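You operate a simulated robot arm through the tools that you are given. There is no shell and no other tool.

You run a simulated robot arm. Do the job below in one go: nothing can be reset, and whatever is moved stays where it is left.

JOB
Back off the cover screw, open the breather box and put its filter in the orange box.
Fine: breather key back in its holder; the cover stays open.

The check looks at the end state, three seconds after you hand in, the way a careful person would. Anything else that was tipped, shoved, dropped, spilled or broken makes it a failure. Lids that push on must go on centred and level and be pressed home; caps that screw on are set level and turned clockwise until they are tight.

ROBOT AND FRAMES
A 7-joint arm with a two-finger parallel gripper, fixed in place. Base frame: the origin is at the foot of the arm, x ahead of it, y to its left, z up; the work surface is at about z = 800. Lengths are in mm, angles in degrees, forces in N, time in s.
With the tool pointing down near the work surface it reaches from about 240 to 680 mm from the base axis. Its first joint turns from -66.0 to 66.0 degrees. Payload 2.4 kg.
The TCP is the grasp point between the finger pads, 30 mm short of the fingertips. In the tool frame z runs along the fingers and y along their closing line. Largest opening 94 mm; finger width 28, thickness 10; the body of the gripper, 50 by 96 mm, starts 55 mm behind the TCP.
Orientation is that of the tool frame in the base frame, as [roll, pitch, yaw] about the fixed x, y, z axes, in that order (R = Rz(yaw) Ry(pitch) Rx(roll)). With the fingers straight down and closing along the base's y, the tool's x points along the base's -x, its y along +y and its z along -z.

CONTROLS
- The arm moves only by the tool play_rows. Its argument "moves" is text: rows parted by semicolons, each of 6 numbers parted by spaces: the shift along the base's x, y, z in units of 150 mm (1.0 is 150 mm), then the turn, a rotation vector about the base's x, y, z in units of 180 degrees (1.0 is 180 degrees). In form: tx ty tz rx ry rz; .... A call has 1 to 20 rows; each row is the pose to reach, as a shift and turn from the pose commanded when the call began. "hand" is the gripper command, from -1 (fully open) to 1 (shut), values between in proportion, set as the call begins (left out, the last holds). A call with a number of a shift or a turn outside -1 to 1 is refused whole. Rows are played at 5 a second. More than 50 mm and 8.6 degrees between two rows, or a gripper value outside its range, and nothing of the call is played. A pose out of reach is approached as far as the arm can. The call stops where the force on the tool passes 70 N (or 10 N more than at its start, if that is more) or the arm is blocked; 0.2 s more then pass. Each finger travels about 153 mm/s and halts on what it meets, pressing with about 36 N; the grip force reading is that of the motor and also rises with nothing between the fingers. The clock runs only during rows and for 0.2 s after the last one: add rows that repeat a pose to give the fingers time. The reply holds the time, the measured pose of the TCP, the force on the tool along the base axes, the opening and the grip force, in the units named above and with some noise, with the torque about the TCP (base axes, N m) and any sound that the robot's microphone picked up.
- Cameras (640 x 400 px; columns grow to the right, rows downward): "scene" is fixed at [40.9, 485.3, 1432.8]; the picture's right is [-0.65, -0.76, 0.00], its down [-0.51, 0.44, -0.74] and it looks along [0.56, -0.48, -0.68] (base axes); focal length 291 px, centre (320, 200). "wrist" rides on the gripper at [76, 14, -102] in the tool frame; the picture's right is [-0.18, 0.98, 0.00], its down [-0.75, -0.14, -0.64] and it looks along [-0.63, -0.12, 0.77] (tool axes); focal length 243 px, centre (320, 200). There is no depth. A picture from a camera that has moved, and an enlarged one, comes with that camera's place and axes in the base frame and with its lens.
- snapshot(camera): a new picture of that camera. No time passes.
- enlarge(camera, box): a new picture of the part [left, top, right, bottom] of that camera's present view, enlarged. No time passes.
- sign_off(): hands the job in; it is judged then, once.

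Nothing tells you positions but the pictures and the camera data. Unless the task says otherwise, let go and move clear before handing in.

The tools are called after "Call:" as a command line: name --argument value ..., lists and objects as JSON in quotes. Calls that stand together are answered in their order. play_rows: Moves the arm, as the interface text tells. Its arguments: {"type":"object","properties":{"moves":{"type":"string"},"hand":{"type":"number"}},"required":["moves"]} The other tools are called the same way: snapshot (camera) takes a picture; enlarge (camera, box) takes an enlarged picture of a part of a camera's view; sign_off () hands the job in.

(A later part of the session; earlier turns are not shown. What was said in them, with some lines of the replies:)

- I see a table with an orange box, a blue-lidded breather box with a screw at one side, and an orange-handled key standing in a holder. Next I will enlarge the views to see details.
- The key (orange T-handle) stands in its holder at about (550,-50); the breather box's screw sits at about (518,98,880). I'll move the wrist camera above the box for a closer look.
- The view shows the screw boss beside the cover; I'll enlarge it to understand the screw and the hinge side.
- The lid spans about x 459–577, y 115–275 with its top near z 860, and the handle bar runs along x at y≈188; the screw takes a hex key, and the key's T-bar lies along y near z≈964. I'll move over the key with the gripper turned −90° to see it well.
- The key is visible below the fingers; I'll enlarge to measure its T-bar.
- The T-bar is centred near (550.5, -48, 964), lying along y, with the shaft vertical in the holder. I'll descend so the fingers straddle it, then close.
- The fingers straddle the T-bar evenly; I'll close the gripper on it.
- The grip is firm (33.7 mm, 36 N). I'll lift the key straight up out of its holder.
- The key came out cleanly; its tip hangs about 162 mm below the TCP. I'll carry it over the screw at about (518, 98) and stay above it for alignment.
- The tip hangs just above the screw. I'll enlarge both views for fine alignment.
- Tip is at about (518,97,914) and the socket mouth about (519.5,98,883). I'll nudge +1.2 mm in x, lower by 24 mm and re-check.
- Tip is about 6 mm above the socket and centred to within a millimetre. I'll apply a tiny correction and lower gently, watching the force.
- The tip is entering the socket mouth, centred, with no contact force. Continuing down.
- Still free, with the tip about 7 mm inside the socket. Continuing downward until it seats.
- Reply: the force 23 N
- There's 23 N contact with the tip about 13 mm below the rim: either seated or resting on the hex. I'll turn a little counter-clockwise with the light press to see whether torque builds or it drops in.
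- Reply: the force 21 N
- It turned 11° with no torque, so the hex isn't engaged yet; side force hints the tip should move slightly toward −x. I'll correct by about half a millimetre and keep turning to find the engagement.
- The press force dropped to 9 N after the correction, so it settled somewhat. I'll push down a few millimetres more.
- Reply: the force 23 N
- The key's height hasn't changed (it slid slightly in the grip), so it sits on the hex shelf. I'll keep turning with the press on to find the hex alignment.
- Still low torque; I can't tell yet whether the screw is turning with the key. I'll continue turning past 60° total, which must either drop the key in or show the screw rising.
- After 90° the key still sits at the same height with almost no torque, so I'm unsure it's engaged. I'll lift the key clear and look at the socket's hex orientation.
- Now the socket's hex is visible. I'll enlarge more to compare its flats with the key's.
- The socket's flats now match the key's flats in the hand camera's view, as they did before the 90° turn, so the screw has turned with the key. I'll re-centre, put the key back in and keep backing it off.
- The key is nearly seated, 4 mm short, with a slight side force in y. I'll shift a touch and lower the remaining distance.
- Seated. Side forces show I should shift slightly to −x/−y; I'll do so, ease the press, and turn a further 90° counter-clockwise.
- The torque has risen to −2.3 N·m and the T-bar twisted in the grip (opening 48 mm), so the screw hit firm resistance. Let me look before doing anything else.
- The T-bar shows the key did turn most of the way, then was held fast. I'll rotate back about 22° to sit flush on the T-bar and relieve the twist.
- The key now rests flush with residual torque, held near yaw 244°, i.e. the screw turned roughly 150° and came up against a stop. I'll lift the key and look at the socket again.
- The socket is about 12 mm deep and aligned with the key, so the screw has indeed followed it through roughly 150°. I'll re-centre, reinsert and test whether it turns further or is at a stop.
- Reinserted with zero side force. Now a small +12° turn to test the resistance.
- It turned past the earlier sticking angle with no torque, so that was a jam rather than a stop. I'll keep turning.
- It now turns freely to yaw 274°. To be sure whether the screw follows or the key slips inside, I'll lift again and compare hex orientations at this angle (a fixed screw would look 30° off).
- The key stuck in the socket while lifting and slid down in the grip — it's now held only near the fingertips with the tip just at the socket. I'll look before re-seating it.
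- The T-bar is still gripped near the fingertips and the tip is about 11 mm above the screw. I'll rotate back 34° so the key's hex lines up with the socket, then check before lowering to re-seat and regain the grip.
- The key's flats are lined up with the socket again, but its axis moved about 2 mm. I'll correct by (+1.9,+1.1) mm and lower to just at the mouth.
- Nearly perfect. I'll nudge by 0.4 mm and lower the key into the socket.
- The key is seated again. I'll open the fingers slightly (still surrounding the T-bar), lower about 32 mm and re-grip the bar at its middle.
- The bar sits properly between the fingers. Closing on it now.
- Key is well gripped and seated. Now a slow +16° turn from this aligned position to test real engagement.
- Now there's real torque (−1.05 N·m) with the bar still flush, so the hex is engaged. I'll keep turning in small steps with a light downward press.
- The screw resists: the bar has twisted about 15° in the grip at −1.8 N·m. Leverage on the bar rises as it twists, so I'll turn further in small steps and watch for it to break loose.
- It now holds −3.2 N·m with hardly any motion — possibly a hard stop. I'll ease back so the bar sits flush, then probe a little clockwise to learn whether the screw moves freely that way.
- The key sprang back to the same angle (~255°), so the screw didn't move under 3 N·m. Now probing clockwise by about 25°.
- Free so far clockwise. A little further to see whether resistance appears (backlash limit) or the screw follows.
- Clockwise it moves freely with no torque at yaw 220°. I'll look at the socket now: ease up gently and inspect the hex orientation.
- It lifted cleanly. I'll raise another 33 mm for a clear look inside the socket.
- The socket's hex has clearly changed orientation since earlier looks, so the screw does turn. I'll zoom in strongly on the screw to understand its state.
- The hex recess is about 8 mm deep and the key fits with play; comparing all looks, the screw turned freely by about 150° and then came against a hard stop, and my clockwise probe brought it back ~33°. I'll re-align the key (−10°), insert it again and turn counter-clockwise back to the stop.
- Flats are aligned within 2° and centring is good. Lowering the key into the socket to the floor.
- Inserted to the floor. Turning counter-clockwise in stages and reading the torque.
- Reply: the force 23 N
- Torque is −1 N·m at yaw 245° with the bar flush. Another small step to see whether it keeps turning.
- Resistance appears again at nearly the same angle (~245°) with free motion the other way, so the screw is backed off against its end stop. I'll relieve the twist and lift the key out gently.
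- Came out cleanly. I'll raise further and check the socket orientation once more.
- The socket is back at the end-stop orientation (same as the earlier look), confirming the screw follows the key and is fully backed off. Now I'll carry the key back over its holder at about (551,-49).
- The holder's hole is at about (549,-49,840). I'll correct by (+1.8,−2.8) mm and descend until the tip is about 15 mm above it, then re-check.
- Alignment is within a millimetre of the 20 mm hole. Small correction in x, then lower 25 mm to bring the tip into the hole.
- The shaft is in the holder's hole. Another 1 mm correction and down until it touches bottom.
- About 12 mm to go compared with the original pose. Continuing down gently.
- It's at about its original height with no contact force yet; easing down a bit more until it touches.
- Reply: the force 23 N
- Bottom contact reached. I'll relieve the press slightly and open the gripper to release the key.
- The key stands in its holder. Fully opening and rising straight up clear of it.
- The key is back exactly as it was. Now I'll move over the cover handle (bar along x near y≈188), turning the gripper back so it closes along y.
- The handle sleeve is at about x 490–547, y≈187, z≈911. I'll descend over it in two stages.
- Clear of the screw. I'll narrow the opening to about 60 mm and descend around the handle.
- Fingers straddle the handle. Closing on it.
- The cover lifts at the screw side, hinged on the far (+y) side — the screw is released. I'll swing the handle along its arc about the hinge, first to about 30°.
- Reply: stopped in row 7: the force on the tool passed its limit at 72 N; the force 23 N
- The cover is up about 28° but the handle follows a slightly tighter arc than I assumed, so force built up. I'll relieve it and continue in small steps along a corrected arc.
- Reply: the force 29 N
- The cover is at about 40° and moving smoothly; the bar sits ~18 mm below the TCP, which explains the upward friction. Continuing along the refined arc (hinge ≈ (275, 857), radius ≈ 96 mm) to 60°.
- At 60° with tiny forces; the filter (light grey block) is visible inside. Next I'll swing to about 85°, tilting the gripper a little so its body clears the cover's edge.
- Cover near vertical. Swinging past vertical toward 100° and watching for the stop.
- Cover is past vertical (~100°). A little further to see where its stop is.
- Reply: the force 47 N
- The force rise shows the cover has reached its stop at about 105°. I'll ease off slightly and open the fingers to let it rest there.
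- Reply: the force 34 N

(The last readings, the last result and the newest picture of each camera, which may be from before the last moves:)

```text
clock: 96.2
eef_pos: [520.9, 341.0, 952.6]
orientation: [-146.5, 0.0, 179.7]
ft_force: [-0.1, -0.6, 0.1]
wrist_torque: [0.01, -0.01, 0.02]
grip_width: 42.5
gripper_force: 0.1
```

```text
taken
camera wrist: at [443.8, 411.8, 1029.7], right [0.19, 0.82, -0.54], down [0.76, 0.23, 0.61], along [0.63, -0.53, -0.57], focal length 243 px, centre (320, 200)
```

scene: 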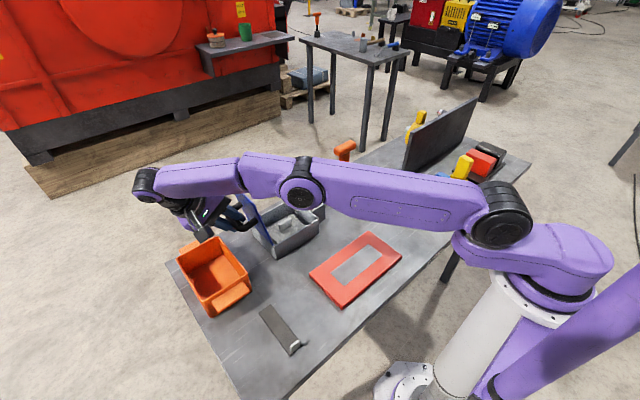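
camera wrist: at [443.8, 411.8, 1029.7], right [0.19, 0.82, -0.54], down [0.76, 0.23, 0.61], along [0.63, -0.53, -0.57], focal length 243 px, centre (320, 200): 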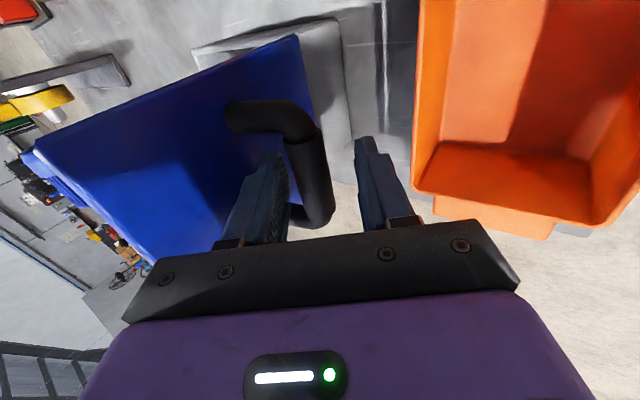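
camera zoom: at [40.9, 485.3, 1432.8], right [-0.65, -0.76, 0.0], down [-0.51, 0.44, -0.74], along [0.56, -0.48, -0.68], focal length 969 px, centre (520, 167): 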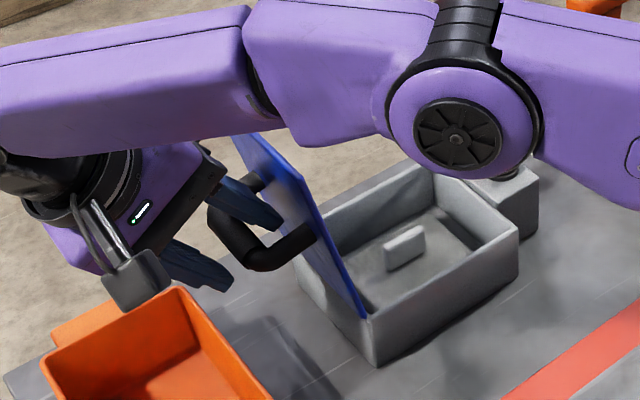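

The cover rests open on its stop and the fingers are free of the bar. I'll withdraw along the tool axis (up and toward +y).

Call:
play_rows --moves "0 0.04 0.06 0 0 0;0 0.1 0.15 0 0 0;0 0.17 0.26 0 0 0;0 0.24 0.36 0 0 0;0 0.3 0.46 0 0 0;0 0.3 0.46 0 0 0" --hand 0.1

Call:
snapshot --camera "scene"

Call:
snapshot --camera "wrist"

```text
clock: 97.6
eef_pos: [498.6, 366.5, 1024.8]
orientation: [-146.5, -0.1, 179.6]
ft_force: [0.0, 0.4, 0.0]
wrist_torque: [0.02, -0.01, 0.01]
grip_width: 42.4
gripper_force: 0.1
out of reach, approached as far as the arm can: row 2, 3, 4, 5, 6
```

```text
taken
```

scene: 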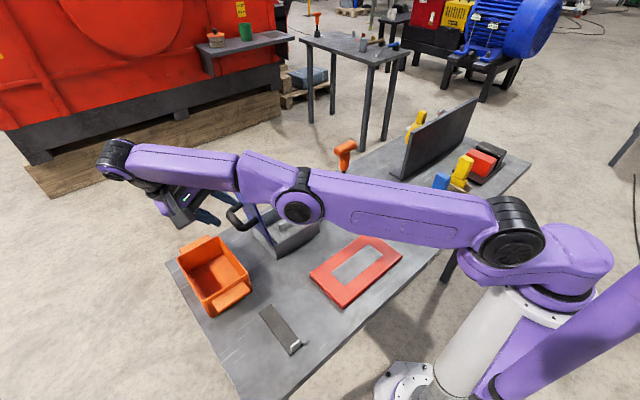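

```text
taken
camera wrist: at [422.3, 436.3, 1102.7], right [0.19, 0.82, -0.54], down [0.76, 0.23, 0.61], along [0.63, -0.53, -0.57], focal length 243 px, centre (320, 200)
```

wrist: 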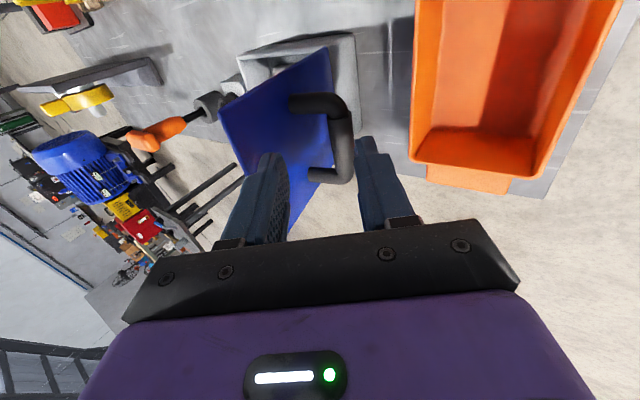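

Clear of the handle. I'll rise, bring the gripper back upright and pull in a little.

Call:
play_rows --moves "-0.05 -0.02 0.06 0.031 0 0;-0.1 -0.04 0.13 0.062 0 0;-0.15 -0.06 0.2 0.093 0 0;-0.2 -0.08 0.27 0.124 0 0;-0.25 -0.1 0.33 0.155 0 0;-0.3 -0.12 0.36 0.186 0 0;-0.3 -0.12 0.36 0.186 0 0" --hand 0.1

Call:
snapshot --camera "scene"

Call:
snapshot --camera "wrist"

```text
clock: 99.2
eef_pos: [514.4, 388.2, 1108.6]
orientation: [-179.9, -0.3, 179.7]
ft_force: [-0.5, 0.6, -0.4]
wrist_torque: [0.0, 0.01, 0.01]
grip_width: 42.4
gripper_force: 0.2
out of reach, approached as far as the arm can: row 1, 2, 3, 4, 5, 6, 7
```

```text
taken
```

scene: 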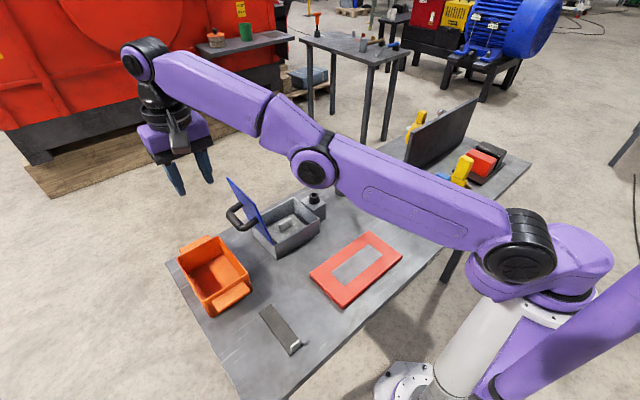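

```text
taken
camera wrist: at [438.2, 403.5, 1211.9], right [0.19, 0.98, 0.0], down [0.76, -0.14, 0.64], along [0.63, -0.12, -0.77], focal length 243 px, centre (320, 200)
```

wrist: 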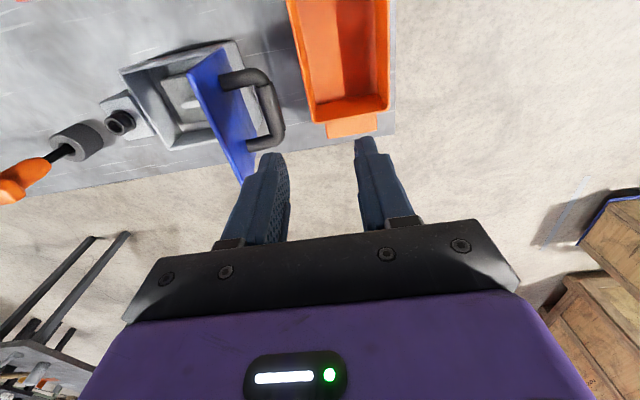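

The arm is stretched out here and upright. I'll pull it back toward the base in small steps to get into comfortable reach.

Call:
play_rows --moves "-0.05 -0.05 0 0 0 0;-0.1 -0.1 0 0 0 0;-0.15 -0.15 0 0 0 0;-0.2 -0.2 0 0 0 0;-0.2 -0.2 0 0 0 0" --hand 0.1

Call:
snapshot --camera "scene"

```text
clock: 100.4
eef_pos: [527.8, 384.5, 1119.3]
orientation: [-179.8, -0.2, 179.7]
ft_force: [-0.2, -1.0, -0.5]
wrist_torque: [0.01, -0.01, -0.01]
grip_width: 42.4
gripper_force: 0.0
out of reach, approached as far as the arm can: row 1, 2, 3, 4
```

```text
taken
```

scene: 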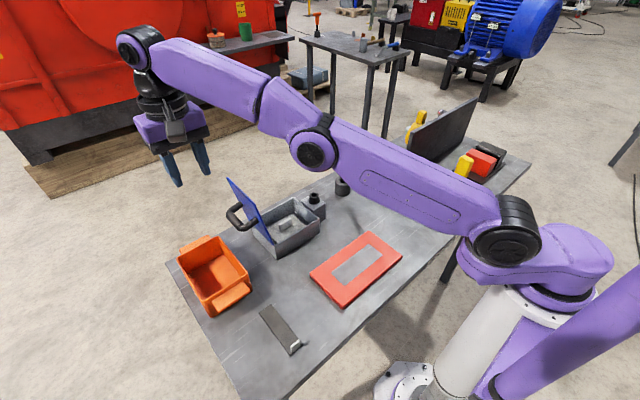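

It has come back within reach. I'll continue to a comfortable pose above the box at a safe height.

Call:
play_rows --moves "-0.08 -0.12 0 0 0 0;-0.16 -0.24 0 0 0 0;-0.24 -0.36 0 0 0 0;-0.32 -0.48 0 0 0 0;-0.4 -0.6 0 0 0 0;-0.48 -0.72 0 0 0 0;-0.5 -0.8 0 0 0 0;-0.5 -0.8 0 0 0 0" --hand 0.1

Call:
snapshot --camera "scene"

Call:
snapshot --camera "wrist"

```text
clock: 102.2
eef_pos: [409.6, 237.2, 1107.2]
orientation: [-179.9, -0.3, 179.7]
ft_force: [-0.2, 1.4, -0.4]
wrist_torque: [0.0, -0.02, 0.0]
grip_width: 42.1
gripper_force: 0.0
out of reach, approached as far as the arm can: row 1
```

```text
taken
```

scene: 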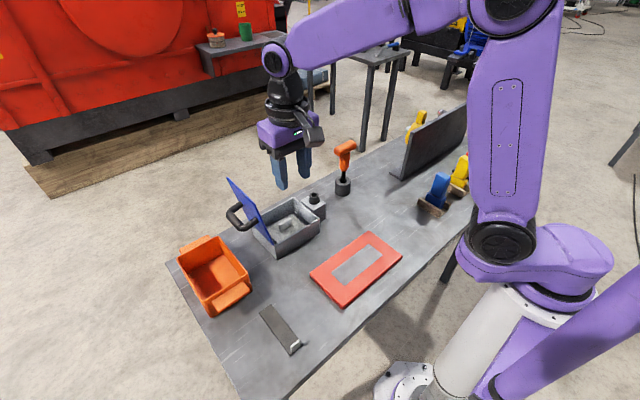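

```text
taken
camera wrist: at [332.6, 253.0, 1209.9], right [0.19, 0.98, 0.0], down [0.76, -0.14, 0.64], along [0.63, -0.12, -0.77], focal length 243 px, centre (320, 200)
```

wrist: 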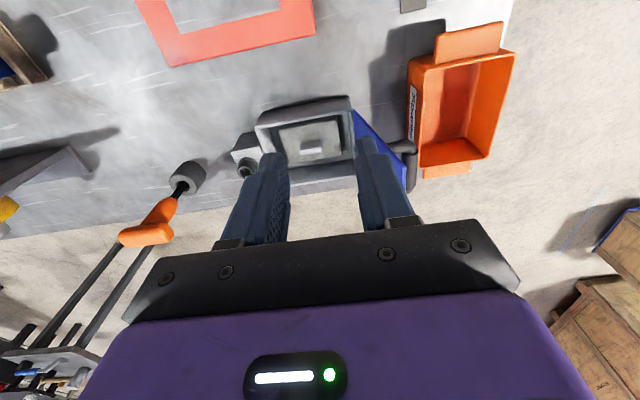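

The arm is comfortable again and the cover stays open. Now looking into the box for the filter.

Call:
enlarge --camera "scene" --box '[220, 170, 340, 265]'

Call:
enlarge --camera "wrist" --box '[230, 80, 420, 200]'

Call:
enlarge --camera "scene" --box '[255, 195, 325, 255]'

```text
4.21 times, centred on (280, 218) of scene
camera zoom: at [40.9, 485.3, 1432.8], right [-0.65, -0.76, 0.0], down [-0.51, 0.44, -0.74], along [0.56, -0.48, -0.68], focal length 1224 px, centre (488, 126)
```

zoom: 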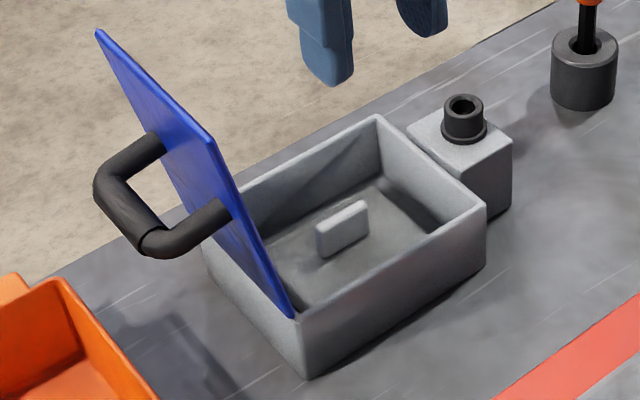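

```text
3.33 times, centred on (325, 140) of wrist
camera zoom: at [332.6, 253.0, 1209.9], right [0.19, 0.98, 0.0], down [0.76, -0.14, 0.64], along [0.63, -0.12, -0.77], focal length 809 px, centre (303, 400)
```

zoom: 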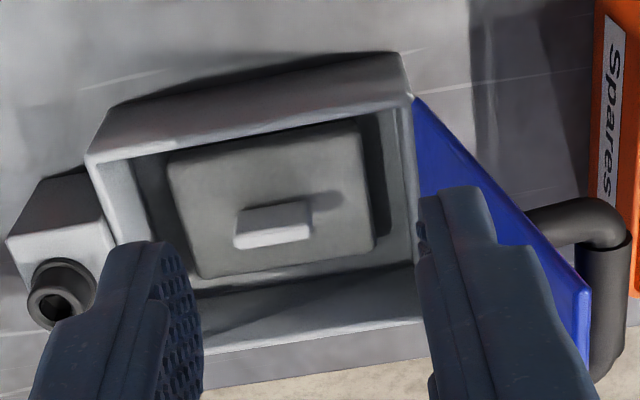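

```text
6.67 times, centred on (290, 225) of scene
camera zoom: at [40.9, 485.3, 1432.8], right [-0.65, -0.76, 0.0], down [-0.51, 0.44, -0.74], along [0.56, -0.48, -0.68], focal length 1938 px, centre (520, 33)
```

zoom: 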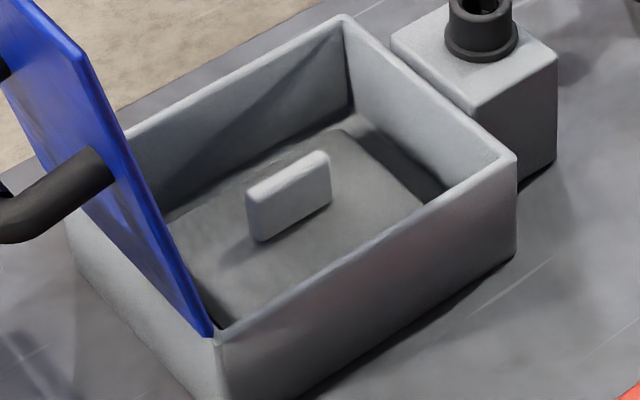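

The filter is a flat plate at about x 481–552, y 154–252 (top z≈828) with an upright tab (38 mm along y, top z≈851) at about (518,203). I'll move above it with the gripper turned so it closes along x.

Call:
play_rows --moves "0.06 -0.019 0 0 0 0.042;0.12 -0.038 0 0 0 0.084;0.18 -0.057 0 0 0 0.126;0.24 -0.076 0 0 0 0.168;0.3 -0.095 0 0 0 0.21;0.36 -0.114 0 0 0 0.252;0.42 -0.133 0 0 0 0.294;0.48 -0.152 0 0 0 0.336;0.54 -0.171 0 0 0 0.378;0.6 -0.19 0 0 0 0.42;0.66 -0.209 0 0 0 0.46;0.722 -0.228 0 0 0 0.5;0.722 -0.228 0 0 0 0.5" --hand 0.1

Call:
snapshot --camera "wrist"

Call:
enlarge --camera "wrist" --box '[230, 20, 420, 170]'

```text
clock: 105.0
eef_pos: [518.9, 204.7, 1106.8]
orientation: [-179.8, -0.2, -90.0]
ft_force: [-0.7, 0.0, -0.3]
wrist_torque: [0.0, 0.0, 0.0]
grip_width: 42.5
gripper_force: 0.0
```

```text
taken
camera wrist: at [503.0, 129.0, 1210.3], right [-0.98, 0.19, 0.0], down [0.14, 0.76, 0.64], along [0.12, 0.63, -0.77], focal length 243 px, centre (320, 200)
```

wrist: 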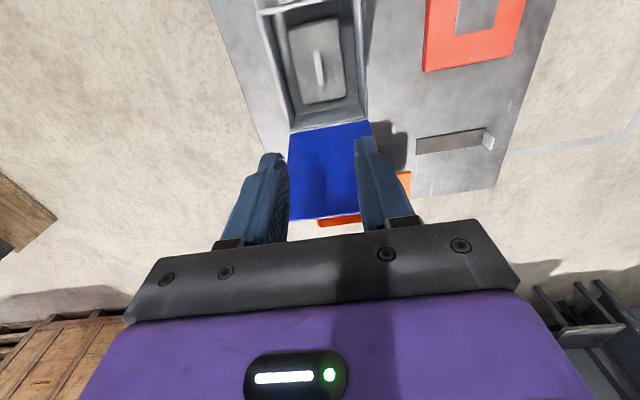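

```text
2.67 times, centred on (325, 95) of wrist
camera zoom: at [503.0, 129.0, 1210.3], right [-0.98, 0.19, 0.0], down [0.14, 0.76, 0.64], along [0.12, 0.63, -0.77], focal length 647 px, centre (307, 480)
```

zoom: 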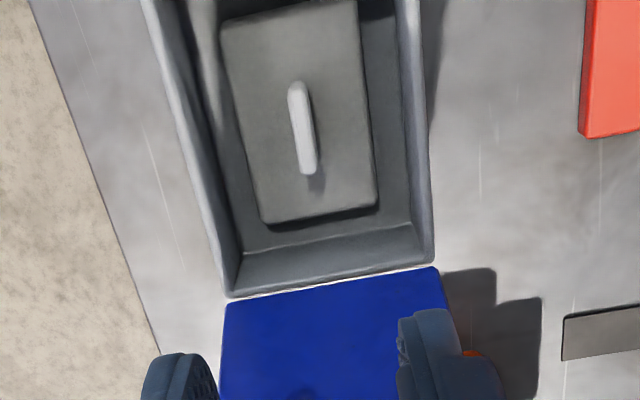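

The tab's top is centred near (518.3,200) and about 9 mm thick. I'll descend above it in stages.

Call:
play_rows --moves "0 -0.033 -0.2 0 0 0;0 -0.033 -0.4 0 0 0;0 -0.033 -0.6 0 0 0;0 -0.033 -0.8 0 0 0;0 -0.033 -1.0 0 0 0;0 -0.033 -1.0 0 0 0" --hand 0.1

Call:
enlarge --camera "wrist" --box '[230, 20, 420, 200]'

Call:
enlarge --camera "scene" --box '[230, 140, 350, 260]'

```text
clock: 106.4
eef_pos: [518.4, 197.2, 956.7]
orientation: [-179.9, -0.2, -90.2]
ft_force: [-0.5, 0.1, -1.4]
wrist_torque: [0.01, -0.01, -0.02]
grip_width: 42.2
gripper_force: 0.1
```

```text
2.22 times, centred on (325, 110) of wrist
camera zoom: at [502.6, 121.8, 1060.3], right [-0.98, 0.19, 0.0], down [0.14, 0.76, 0.64], along [0.12, 0.63, -0.77], focal length 539 px, centre (309, 400)
```

zoom: 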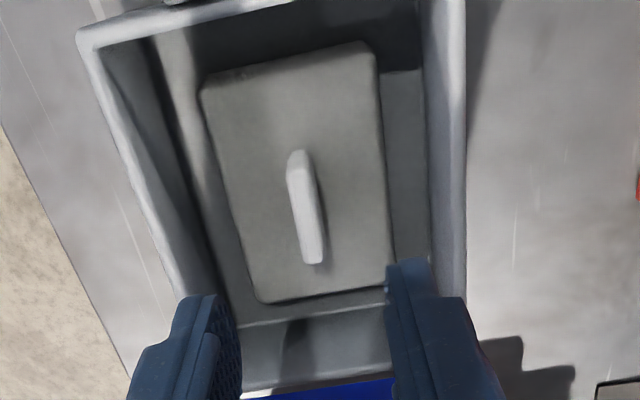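

```text
3.33 times, centred on (290, 200) of scene
camera zoom: at [40.9, 485.3, 1432.8], right [-0.65, -0.76, 0.0], down [-0.51, 0.44, -0.74], along [0.56, -0.48, -0.68], focal length 969 px, centre (420, 200)
```

zoom: 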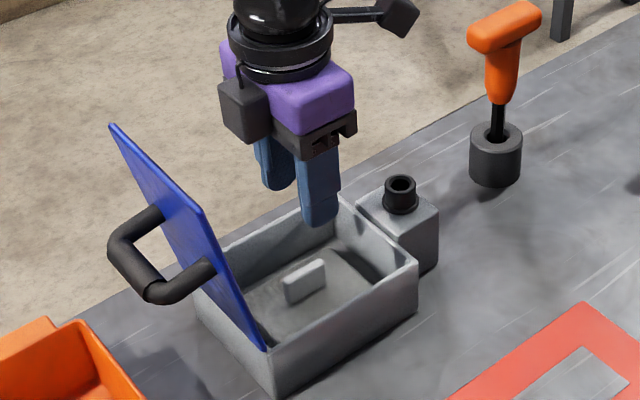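

Aligned with the tab. Descending so the fingertips straddle it, stopping just above the plate.

Call:
play_rows --moves "0 0.007 -0.15 0 0 0;0 0.007 -0.3 0 0 0;0 0.007 -0.42 0 0 0;0 0.007 -0.52 0 0 0;0 0.007 -0.59 0 0 0;0 0.007 -0.62 0 0 0;0 0.007 -0.62 0 0 0" --hand 0.1

Call:
enlarge --camera "wrist" --box '[220, 60, 420, 260]'

Call:
enlarge --camera "scene" --box '[250, 170, 330, 250]'

```text
clock: 108.0
eef_pos: [519.4, 198.5, 863.9]
orientation: [-179.9, -0.2, -90.3]
ft_force: [0.9, -0.1, 0.0]
wrist_torque: [0.01, -0.03, -0.01]
grip_width: 42.1
gripper_force: 0.0
```

```text
2.00 times, centred on (320, 160) of wrist
camera zoom: at [502.9, 124.4, 967.9], right [-0.98, 0.19, 0.0], down [0.14, 0.76, 0.64], along [0.12, 0.63, -0.77], focal length 485 px, centre (320, 280)
```

zoom: 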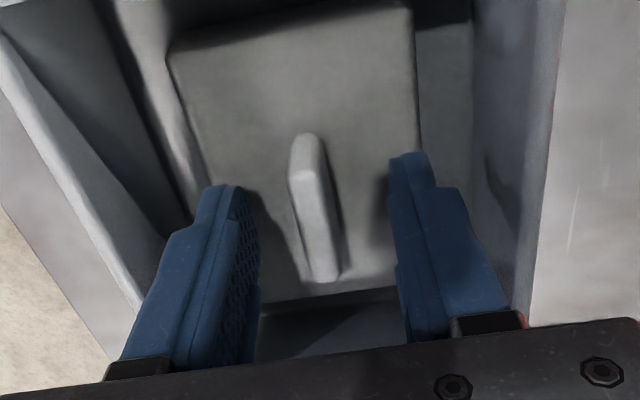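

```text
5.00 times, centred on (290, 210) of scene
camera zoom: at [40.9, 485.3, 1432.8], right [-0.65, -0.76, 0.0], down [-0.51, 0.44, -0.74], along [0.56, -0.48, -0.68], focal length 1454 px, centre (470, 150)
```

zoom: 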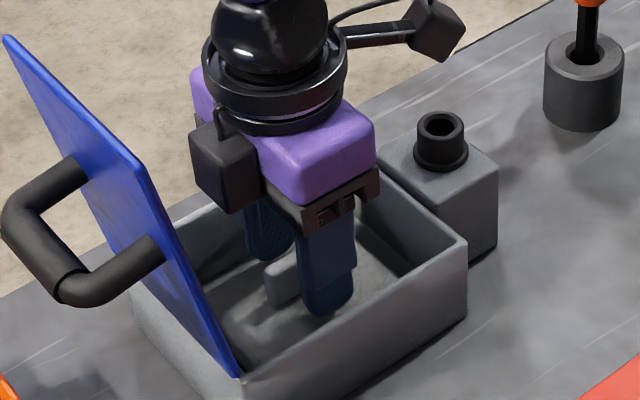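

The fingertips straddle the tab just above the plate. Closing on the tab.

Call:
play_rows --moves "0 0 0 0 0 0;0 0 0 0 0 0;0 0 0 0 0 0;0 0 0 0 0 0" --hand 1

Call:
enlarge --camera "wrist" --box '[220, 60, 420, 260]'

```text
clock: 109.0
eef_pos: [518.0, 199.3, 865.0]
orientation: [-179.9, -0.1, -90.2]
ft_force: [0.4, 0.3, 0.0]
wrist_torque: [0.01, 0.01, 0.0]
grip_width: 8.7
gripper_force: 35.5
```

```text
2.00 times, centred on (320, 160) of wrist
camera zoom: at [502.8, 124.3, 968.0], right [-0.98, 0.19, 0.0], down [0.14, 0.76, 0.64], along [0.12, 0.63, -0.77], focal length 485 px, centre (320, 280)
```

zoom: 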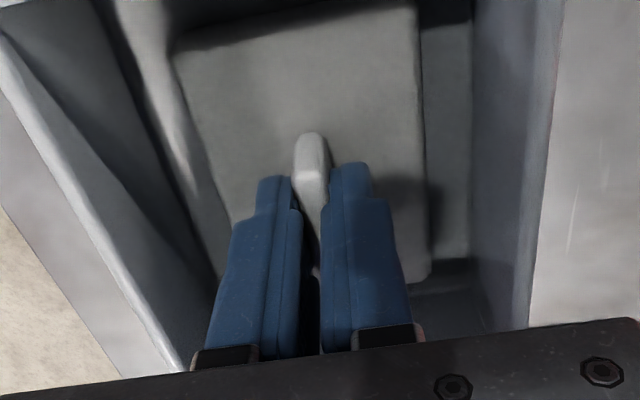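

The tab is firmly held (8.7 mm, 36 N). Lifting the filter straight up, slowly at first.

Call:
play_rows --moves "0 0 0.03 0 0 0;0 0 0.07 0 0 0;0 0 0.12 0 0 0;0 0 0.2 0 0 0;0 0 0.2 0 0 0" --hand 1

Call:
enlarge --camera "scene" --box '[230, 150, 350, 260]'

Call:
enlarge --camera "wrist" --box '[180, 20, 460, 260]'

```text
clock: 110.2
eef_pos: [519.7, 197.9, 895.3]
orientation: [-179.9, -0.1, -90.3]
ft_force: [-0.7, 0.1, -1.8]
wrist_torque: [0.01, -0.01, 0.0]
grip_width: 8.8
gripper_force: 35.8
```

```text
3.64 times, centred on (290, 205) of scene
camera zoom: at [40.9, 485.3, 1432.8], right [-0.65, -0.76, 0.0], down [-0.51, 0.44, -0.74], along [0.56, -0.48, -0.68], focal length 1057 px, centre (429, 182)
```

zoom: 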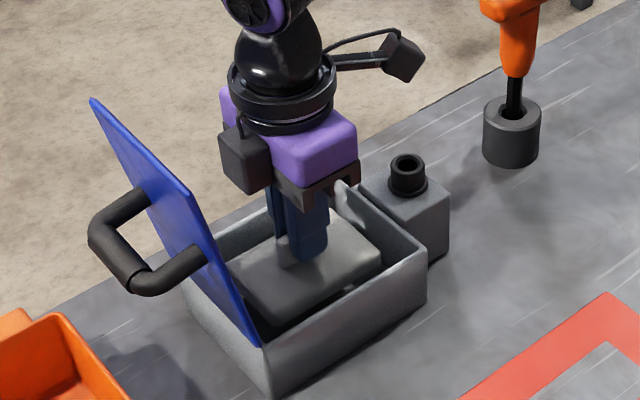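

```text
1.67 times, centred on (320, 140) of wrist
camera zoom: at [503.7, 124.2, 998.1], right [-0.98, 0.19, 0.0], down [0.14, 0.76, 0.64], along [0.12, 0.63, -0.77], focal length 404 px, centre (320, 300)
```

zoom: 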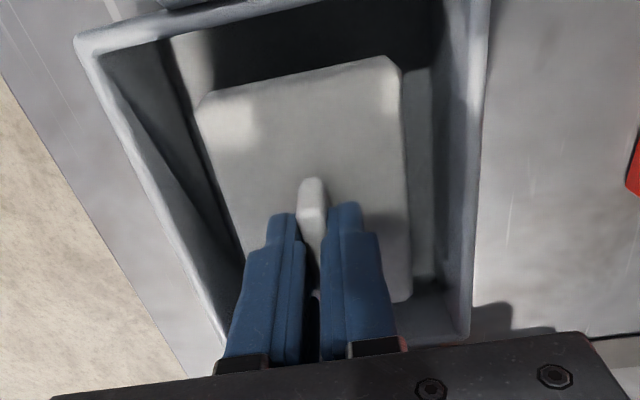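

The filter comes up level and clear of the walls. Raising it well above the open cover.

Call:
play_rows --moves "0 0 0.1 0 0 0;0 0 0.25 0 0 0;0 0 0.45 0 0 0;0 0 0.65 0 0 0;0 0 0.85 0 0 0;0 0 1.0 0 0 0;0 0 1.0 0 0 0" --hand 1

Call:
play_rows --moves "0 0 0.15 0 0 0;0 0 0.3 0 0 0;0 0 0.45 0 0 0;0 0 0.45 0 0 0" --hand 1

Call:
snapshot --camera "scene"

Call:
enlarge --camera "scene" --box '[160, 220, 280, 330]'

```text
clock: 111.8
eef_pos: [519.3, 201.3, 1045.7]
orientation: [-179.9, -0.1, -90.3]
ft_force: [-0.3, -0.6, -1.2]
wrist_torque: [-0.01, -0.02, -0.02]
grip_width: 9.0
gripper_force: 36.1
```

```text
clock: 112.8
eef_pos: [519.3, 200.6, 1111.8]
orientation: [-179.9, -0.2, -90.2]
ft_force: [-0.5, 0.1, -0.3]
wrist_torque: [0.03, -0.02, 0.0]
grip_width: 9.1
gripper_force: 36.4
```

```text
taken
```

scene: 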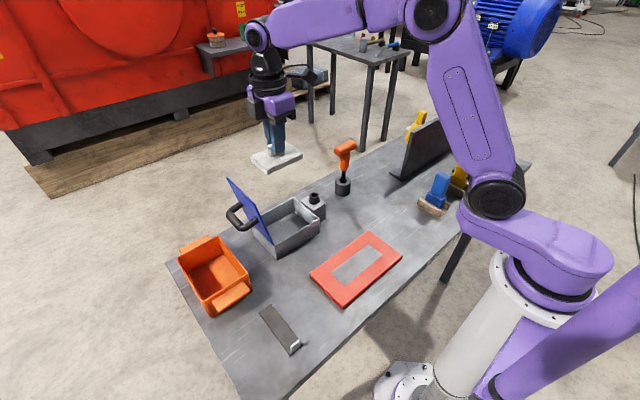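

```text
3.64 times, centred on (220, 275) of scene
camera zoom: at [40.9, 485.3, 1432.8], right [-0.65, -0.76, 0.0], down [-0.51, 0.44, -0.74], along [0.56, -0.48, -0.68], focal length 1057 px, centre (684, -73)
```

zoom: 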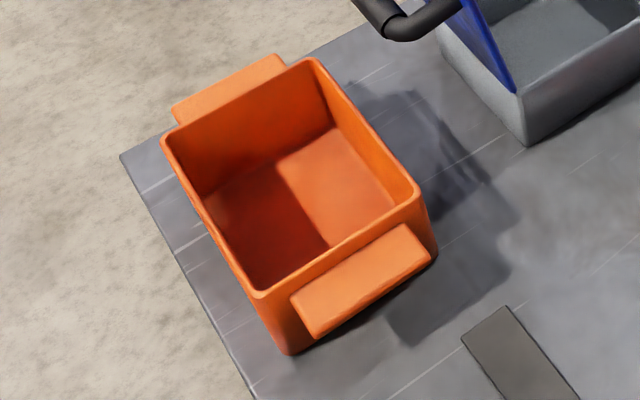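

Orange box interior spans roughly x 437–567, y 375–469, so the 98 mm side of the filter should lie along x. I'll turn −90° while carrying it over at a safe height above the cover.

Call:
play_rows --moves "-0.01 0.06 0 0 0 -0.042;-0.02 0.12 0 0 0 -0.084;-0.03 0.18 0 0 0 -0.126;-0.04 0.24 0 0 0 -0.168;-0.05 0.3 0 0 0 -0.21;-0.06 0.36 0 0 0 -0.252;-0.07 0.42 0 0 0 -0.294;-0.08 0.48 0 0 0 -0.336;-0.09 0.54 0 0 0 -0.378;-0.1 0.6 0 0 0 -0.42;-0.115 0.67 0 0 0 -0.46;-0.127 0.733 0 0 0 -0.5;-0.127 0.733 0 0 0 -0.5" --hand 1

Call:
play_rows --moves "0 0.13 0 0 0 0;0 0.27 0 0 0 0;0 0.42 0 0 0 0;0 0.57 0 0 0 0;0 0.68 0 0 0 0;0 0.73 0 0 0 0;0 0.73 0 0 0 0" --hand 1

Call:
snapshot --camera "scene"

Call:
snapshot --camera "wrist"

```text
clock: 115.6
eef_pos: [498.9, 309.6, 1112.2]
orientation: [-179.9, -0.2, 179.6]
ft_force: [0.1, -0.1, -0.9]
wrist_torque: [0.01, -0.03, -0.03]
grip_width: 9.0
gripper_force: 36.2
```

```text
clock: 117.2
eef_pos: [501.3, 418.6, 1111.7]
orientation: [-179.9, -0.2, 179.6]
ft_force: [-0.4, -0.8, -0.7]
wrist_torque: [0.0, 0.01, 0.0]
grip_width: 8.9
gripper_force: 36.1
```

```text
taken
```

scene: 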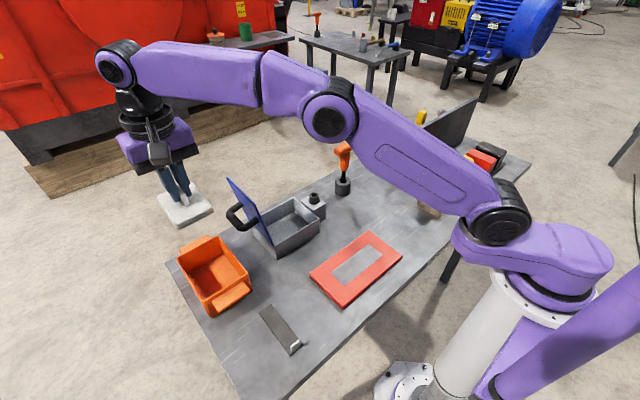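

```text
taken
camera wrist: at [423.7, 434.7, 1215.3], right [0.19, 0.98, 0.0], down [0.76, -0.14, 0.64], along [0.63, -0.12, -0.77], focal length 243 px, centre (320, 200)
```

wrist: 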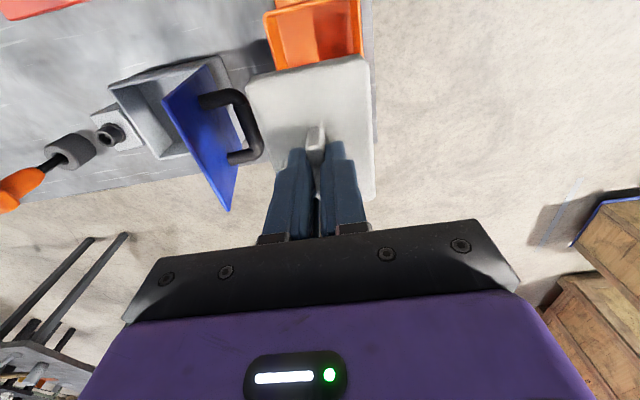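

Over the orange box. Lowering in stages; first to just above the rim.

Call:
play_rows --moves "0 0 -0.15 0 0 0;0 0 -0.35 0 0 0;0 0 -0.55 0 0 0;0 0 -0.75 0 0 0;0 0 -0.92 0 0 0;0 0 -1.0 0 0 0;0 0 -1.0 0 0 0" --hand 1

Call:
enlarge --camera "scene" --box '[150, 160, 290, 320]'

Call:
snapshot --camera "wrist"

```text
clock: 118.8
eef_pos: [500.2, 418.8, 960.6]
orientation: [-179.8, -0.2, 179.7]
ft_force: [-0.3, -0.2, -1.2]
wrist_torque: [0.0, -0.01, 0.02]
grip_width: 9.0
gripper_force: 36.5
```

```text
2.50 times, centred on (220, 240) of scene
camera zoom: at [40.9, 485.3, 1432.8], right [-0.65, -0.76, 0.0], down [-0.51, 0.44, -0.74], along [0.56, -0.48, -0.68], focal length 727 px, centre (570, 100)
```

zoom: 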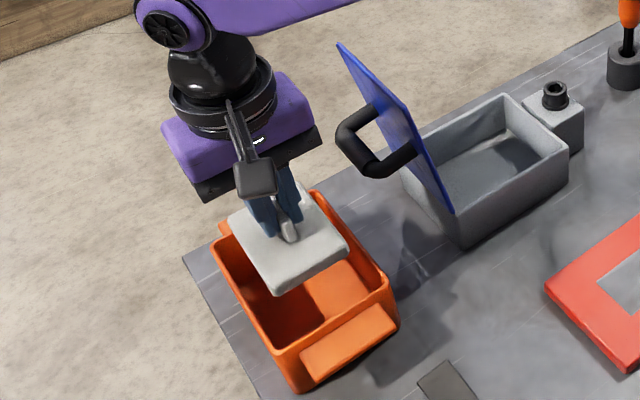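

```text
taken
camera wrist: at [423.1, 434.0, 1064.5], right [0.19, 0.98, 0.0], down [0.76, -0.14, 0.64], along [0.63, -0.12, -0.77], focal length 243 px, centre (320, 200)
```

wrist: 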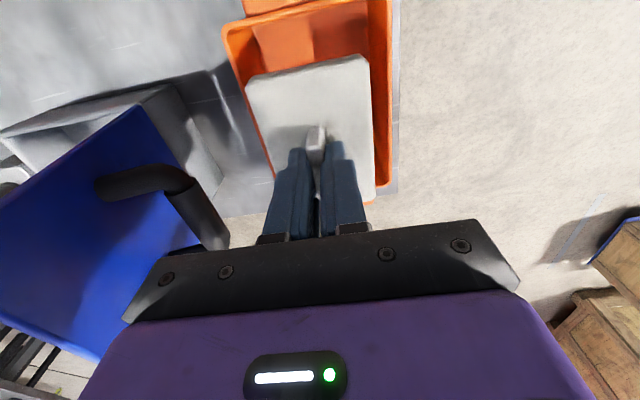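

The filter is well inside the box outline. I'll shift 4 mm in +x to centre it and lower it into the box.

Call:
play_rows --moves "0.027 0.005 -0.05 0 0 0;0.027 0.005 -0.15 0 0 0;0.027 0.005 -0.25 0 0 0;0.027 0.005 -0.35 0 0 0;0.027 0.005 -0.45 0 0 0;0.027 0.005 -0.53 0 0 0;0.027 0.005 -0.53 0 0 0" --hand 1

Call:
enlarge --camera "scene" --box '[150, 160, 290, 320]'

Call:
enlarge --camera "wrist" --box '[200, 0, 440, 240]'

```text
clock: 120.4
eef_pos: [501.5, 419.7, 881.9]
orientation: [-179.9, -0.2, 179.8]
ft_force: [0.1, -0.5, -1.1]
wrist_torque: [0.03, 0.01, -0.01]
grip_width: 8.9
gripper_force: 36.2
```

```text
2.50 times, centred on (220, 240) of scene
camera zoom: at [40.9, 485.3, 1432.8], right [-0.65, -0.76, 0.0], down [-0.51, 0.44, -0.74], along [0.56, -0.48, -0.68], focal length 727 px, centre (570, 100)
```

zoom: 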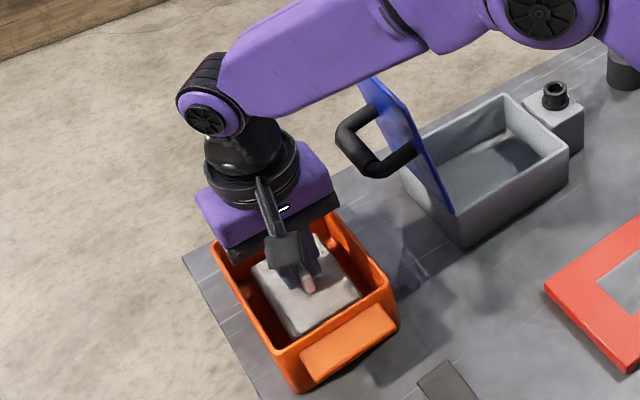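

```text
1.67 times, centred on (320, 120) of wrist
camera zoom: at [425.6, 435.7, 985.6], right [0.19, 0.98, 0.0], down [0.76, -0.14, 0.64], along [0.63, -0.12, -0.77], focal length 404 px, centre (320, 333)
```

zoom: 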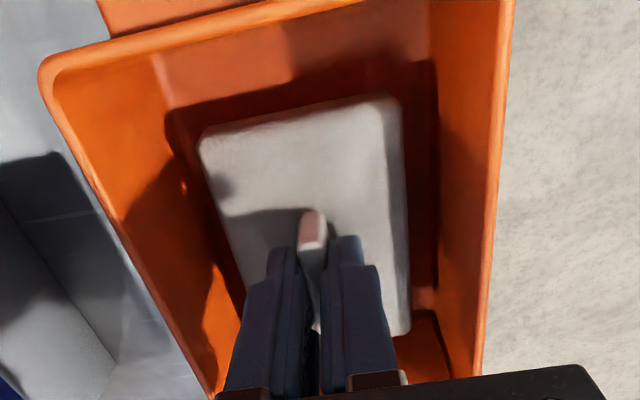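

The filter is well inside. Lowering slowly until it touches the box floor.

Call:
play_rows --moves "0 0 -0.02 0 0 0;0 0 -0.04 0 0 0;0 0 -0.06 0 0 0;0 0 -0.08 0 0 0;0 0 -0.08 0 0 0" --hand 1

Call:
play_rows --moves "0 0 -0.01 0 0 0;0 0 -0.02 0 0 0;0 0 -0.03 0 0 0;0 0 -0.03 0 0 0" --hand 1

```text
clock: 121.6
eef_pos: [505.0, 420.1, 871.1]
orientation: [-179.9, -0.3, 179.8]
ft_force: [0.4, 0.3, -0.3]
wrist_torque: [0.02, 0.0, -0.02]
grip_width: 8.9
gripper_force: 35.6
```

```text
clock: 122.6
eef_pos: [504.4, 419.8, 866.6]
orientation: [-179.9, -0.3, 179.7]
ft_force: [0.0, -0.2, -0.1]
wrist_torque: [-0.01, 0.02, 0.02]
grip_width: 8.7
gripper_force: 35.9
```

Still no clear contact; a few millimetres more.

Call:
play_rows --moves "0 0 -0.01 0 0 0;0 0 -0.02 0 0 0;0 0 -0.03 0 0 0;0 0 -0.03 0 0 0" --hand 1

Call:
enlarge --camera "scene" --box '[150, 190, 270, 320]'

Call:
enlarge --camera "wrist" --box '[200, 0, 440, 240]'

```text
clock: 123.6
eef_pos: [504.3, 419.5, 861.6]
orientation: [-179.9, -0.3, 179.8]
ft_force: [0.0, -0.1, 2.9]
wrist_torque: [0.03, 0.01, 0.0]
grip_width: 8.8
gripper_force: 36.1
```

```text
3.08 times, centred on (210, 255) of scene
camera zoom: at [40.9, 485.2, 1432.8], right [-0.65, -0.76, 0.0], down [-0.51, 0.44, -0.74], along [0.56, -0.48, -0.68], focal length 894 px, centre (658, 31)
```

zoom: 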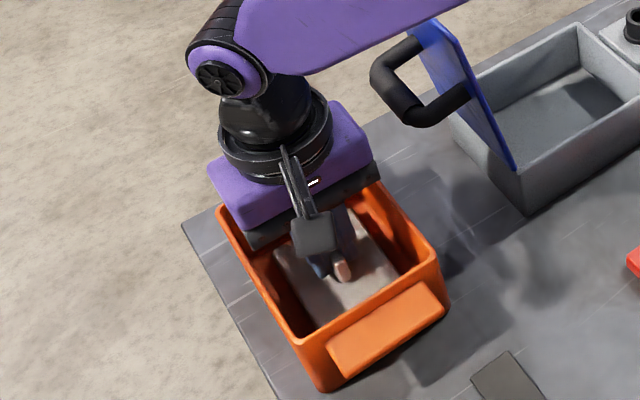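

```text
1.67 times, centred on (320, 120) of wrist
camera zoom: at [427.2, 435.6, 964.9], right [0.19, 0.98, 0.0], down [0.76, -0.14, 0.64], along [0.63, -0.12, -0.77], focal length 404 px, centre (320, 333)
```

zoom: 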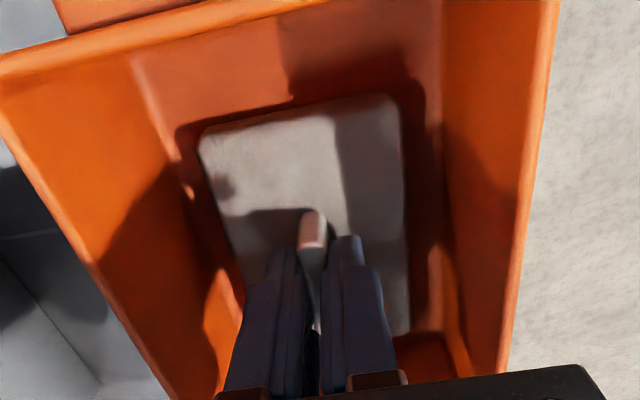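

Light contact with the floor (Fz +2.9 N). Opening the fingers to release the filter.

Call:
play_rows --moves "0 0 -0.003 0 0 0;0 0 -0.003 0 0 0;0 0 -0.003 0 0 0;0 0 -0.003 0 0 0" --hand 0.3

Call:
play_rows --moves "0 0 0.1 0 0 0;0 0 0.25 0 0 0;0 0 0.45 0 0 0;0 0 0.7 0 0 0;0 0 0.9 0 0 0;0 0 1.0 0 0 0;0 0 1.0 0 0 0" --hand 0.3

Call:
enlarge --camera "scene" --box '[150, 170, 330, 320]'

Call:
snapshot --camera "wrist"

```text
clock: 124.6
eef_pos: [504.6, 419.2, 859.9]
orientation: [-179.8, -0.2, 179.8]
ft_force: [0.4, 0.1, -0.6]
wrist_torque: [0.0, 0.0, -0.01]
grip_width: 32.6
gripper_force: 0.1
```

```text
clock: 126.2
eef_pos: [503.8, 419.1, 1010.8]
orientation: [-179.9, -0.2, 179.7]
ft_force: [-0.2, -0.5, 0.3]
wrist_torque: [-0.02, -0.02, 0.02]
grip_width: 32.6
gripper_force: 0.1
```

```text
2.67 times, centred on (240, 245) of scene
camera zoom: at [40.9, 485.3, 1432.8], right [-0.65, -0.76, 0.0], down [-0.51, 0.44, -0.74], along [0.56, -0.48, -0.68], focal length 775 px, centre (533, 80)
```

zoom: 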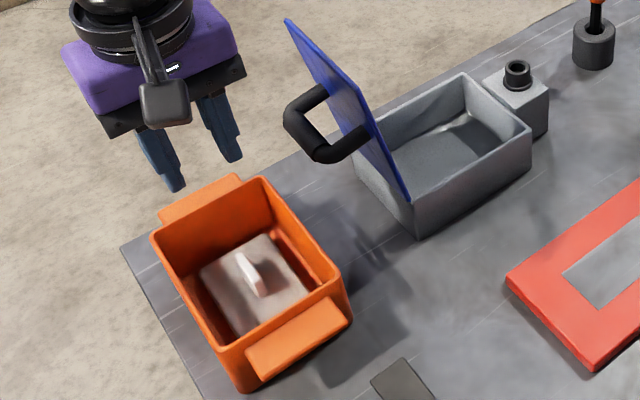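

```text
taken
camera wrist: at [427.5, 436.4, 1114.0], right [0.19, 0.98, 0.0], down [0.76, -0.14, 0.64], along [0.63, -0.12, -0.77], focal length 243 px, centre (320, 200)
```

wrist: 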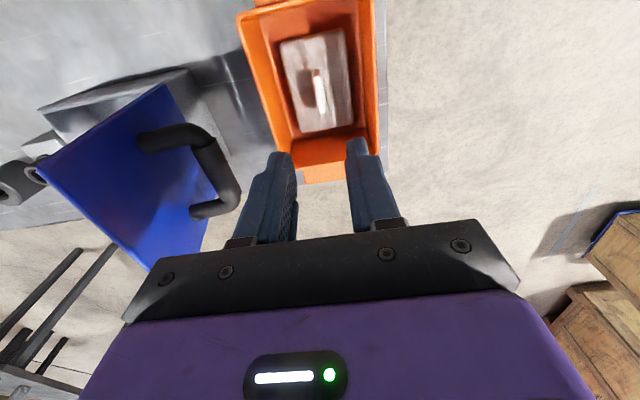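

The filter lies flat in the orange box, the cover stays open and the key is in its holder. I'll rise and move the arm clear.

Call:
play_rows --moves "0 0 0.2 0 0 0;0 0 0.4 0 0 0;0 0 0.6 0 0 0;0 0 0.75 0 0 0;0 0 0.75 0 0 0" --hand 0.3

Call:
play_rows --moves "-0.1 -0.12 0 0 0 0;-0.2 -0.24 0 0 0 0;-0.3 -0.36 0 0 0 0;-0.4 -0.48 0 0 0 0;-0.5 -0.6 0 0 0 0;-0.6 -0.72 0 0 0 0;-0.7 -0.84 0 0 0 0;-0.8 -0.95 0.1 0 0 0;-0.8 -0.95 0.1 0 0 0" --hand 0.3

Call:
snapshot --camera "scene"

Call:
snapshot --camera "wrist"

```text
clock: 127.4
eef_pos: [502.5, 418.9, 1122.6]
orientation: [-179.9, -0.1, 179.7]
ft_force: [-0.3, 0.3, -0.4]
wrist_torque: [0.01, 0.01, -0.01]
grip_width: 33.0
gripper_force: 0.0
```

```text
clock: 129.4
eef_pos: [383.4, 277.2, 1138.1]
orientation: [-179.9, -0.2, 179.8]
ft_force: [0.4, 0.9, 0.7]
wrist_torque: [-0.02, 0.0, 0.01]
grip_width: 33.1
gripper_force: 0.0
```

```text
taken
```

scene: 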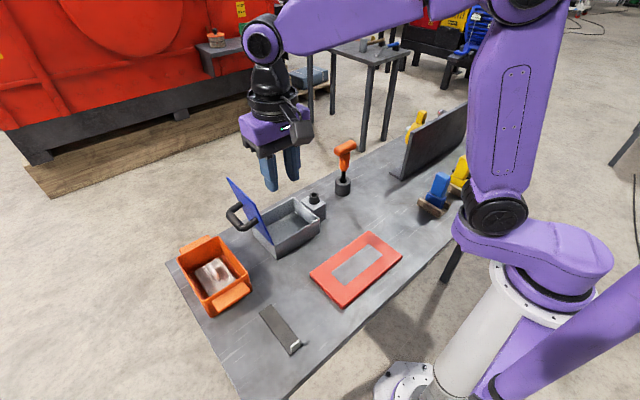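

```text
taken
camera wrist: at [307.3, 293.1, 1242.5], right [0.19, 0.98, 0.0], down [0.76, -0.14, 0.64], along [0.63, -0.12, -0.77], focal length 243 px, centre (320, 200)
```

wrist: 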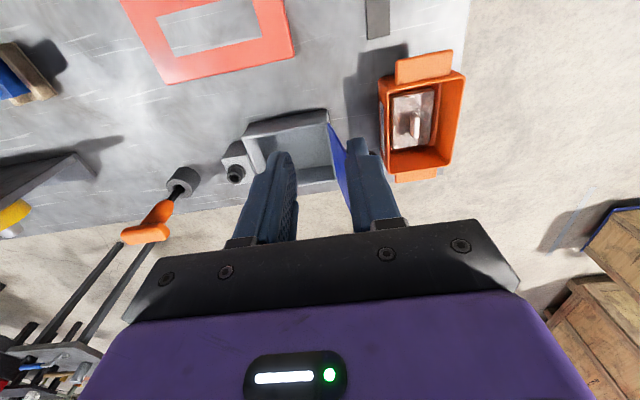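

Everything looks in order; a last check of the other objects and the key before handing in.

Call:
enlarge --camera "scene" --box '[310, 90, 480, 230]'

Call:
enlarge --camera "scene" --box '[160, 170, 420, 360]'

```text
2.86 times, centred on (395, 160) of scene
camera zoom: at [40.9, 485.3, 1432.8], right [-0.65, -0.76, 0.0], down [-0.51, 0.44, -0.74], along [0.56, -0.48, -0.68], focal length 831 px, centre (106, 314)
```

zoom: 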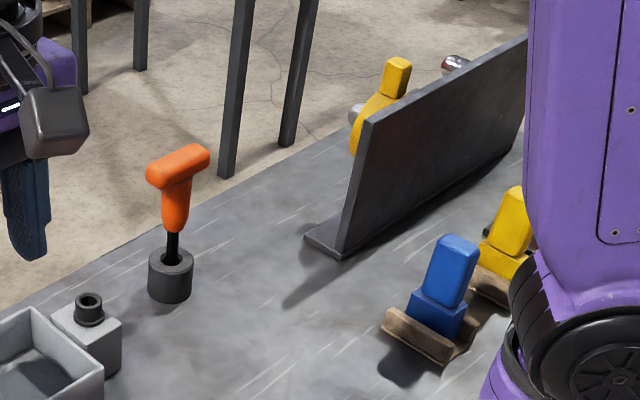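

```text
2.11 times, centred on (290, 265) of scene
camera zoom: at [40.9, 485.3, 1432.8], right [-0.65, -0.76, 0.0], down [-0.51, 0.44, -0.74], along [0.56, -0.48, -0.68], focal length 612 px, centre (383, 63)
```

zoom: 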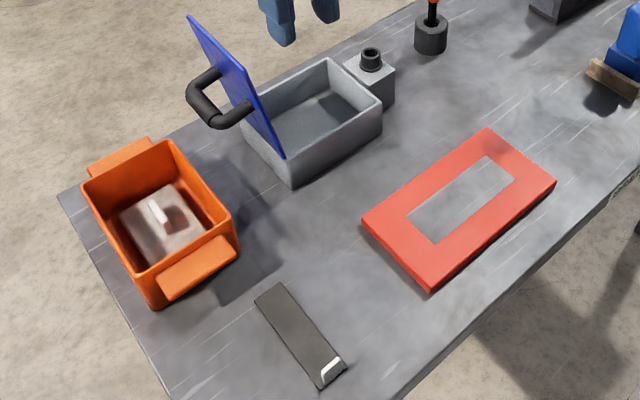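

The filter lies flat in the orange box, the cover stands open and the key is upright in its holder. The other objects look untouched and the gripper is clear, so I'm handing in.

Call:
sign_off

```text
The job is handed in.
```

I backed off the cover screw, opened the breather box, and put its filter flat in the orange box. I've handed the job in; no verdict has come back yet.

- **Screw:** it turned about 150° counter-clockwise, then came up against what looks like an end stop. I could not read its position directly. The cover lifted without resistance from the screw afterwards.
- **Key:** it is back upright in its holder, in the same pose as at the start. It stuck in the socket once and slid in the grip while I was turning the screw. I re-gripped it without dropping it.
- **Cover:** it is open past vertical, about 105°, resting on its stop, and it stayed there after I let go.
- **Everything else:** nothing else looked moved or tipped in the last pictures, and the gripper is clear of the table.
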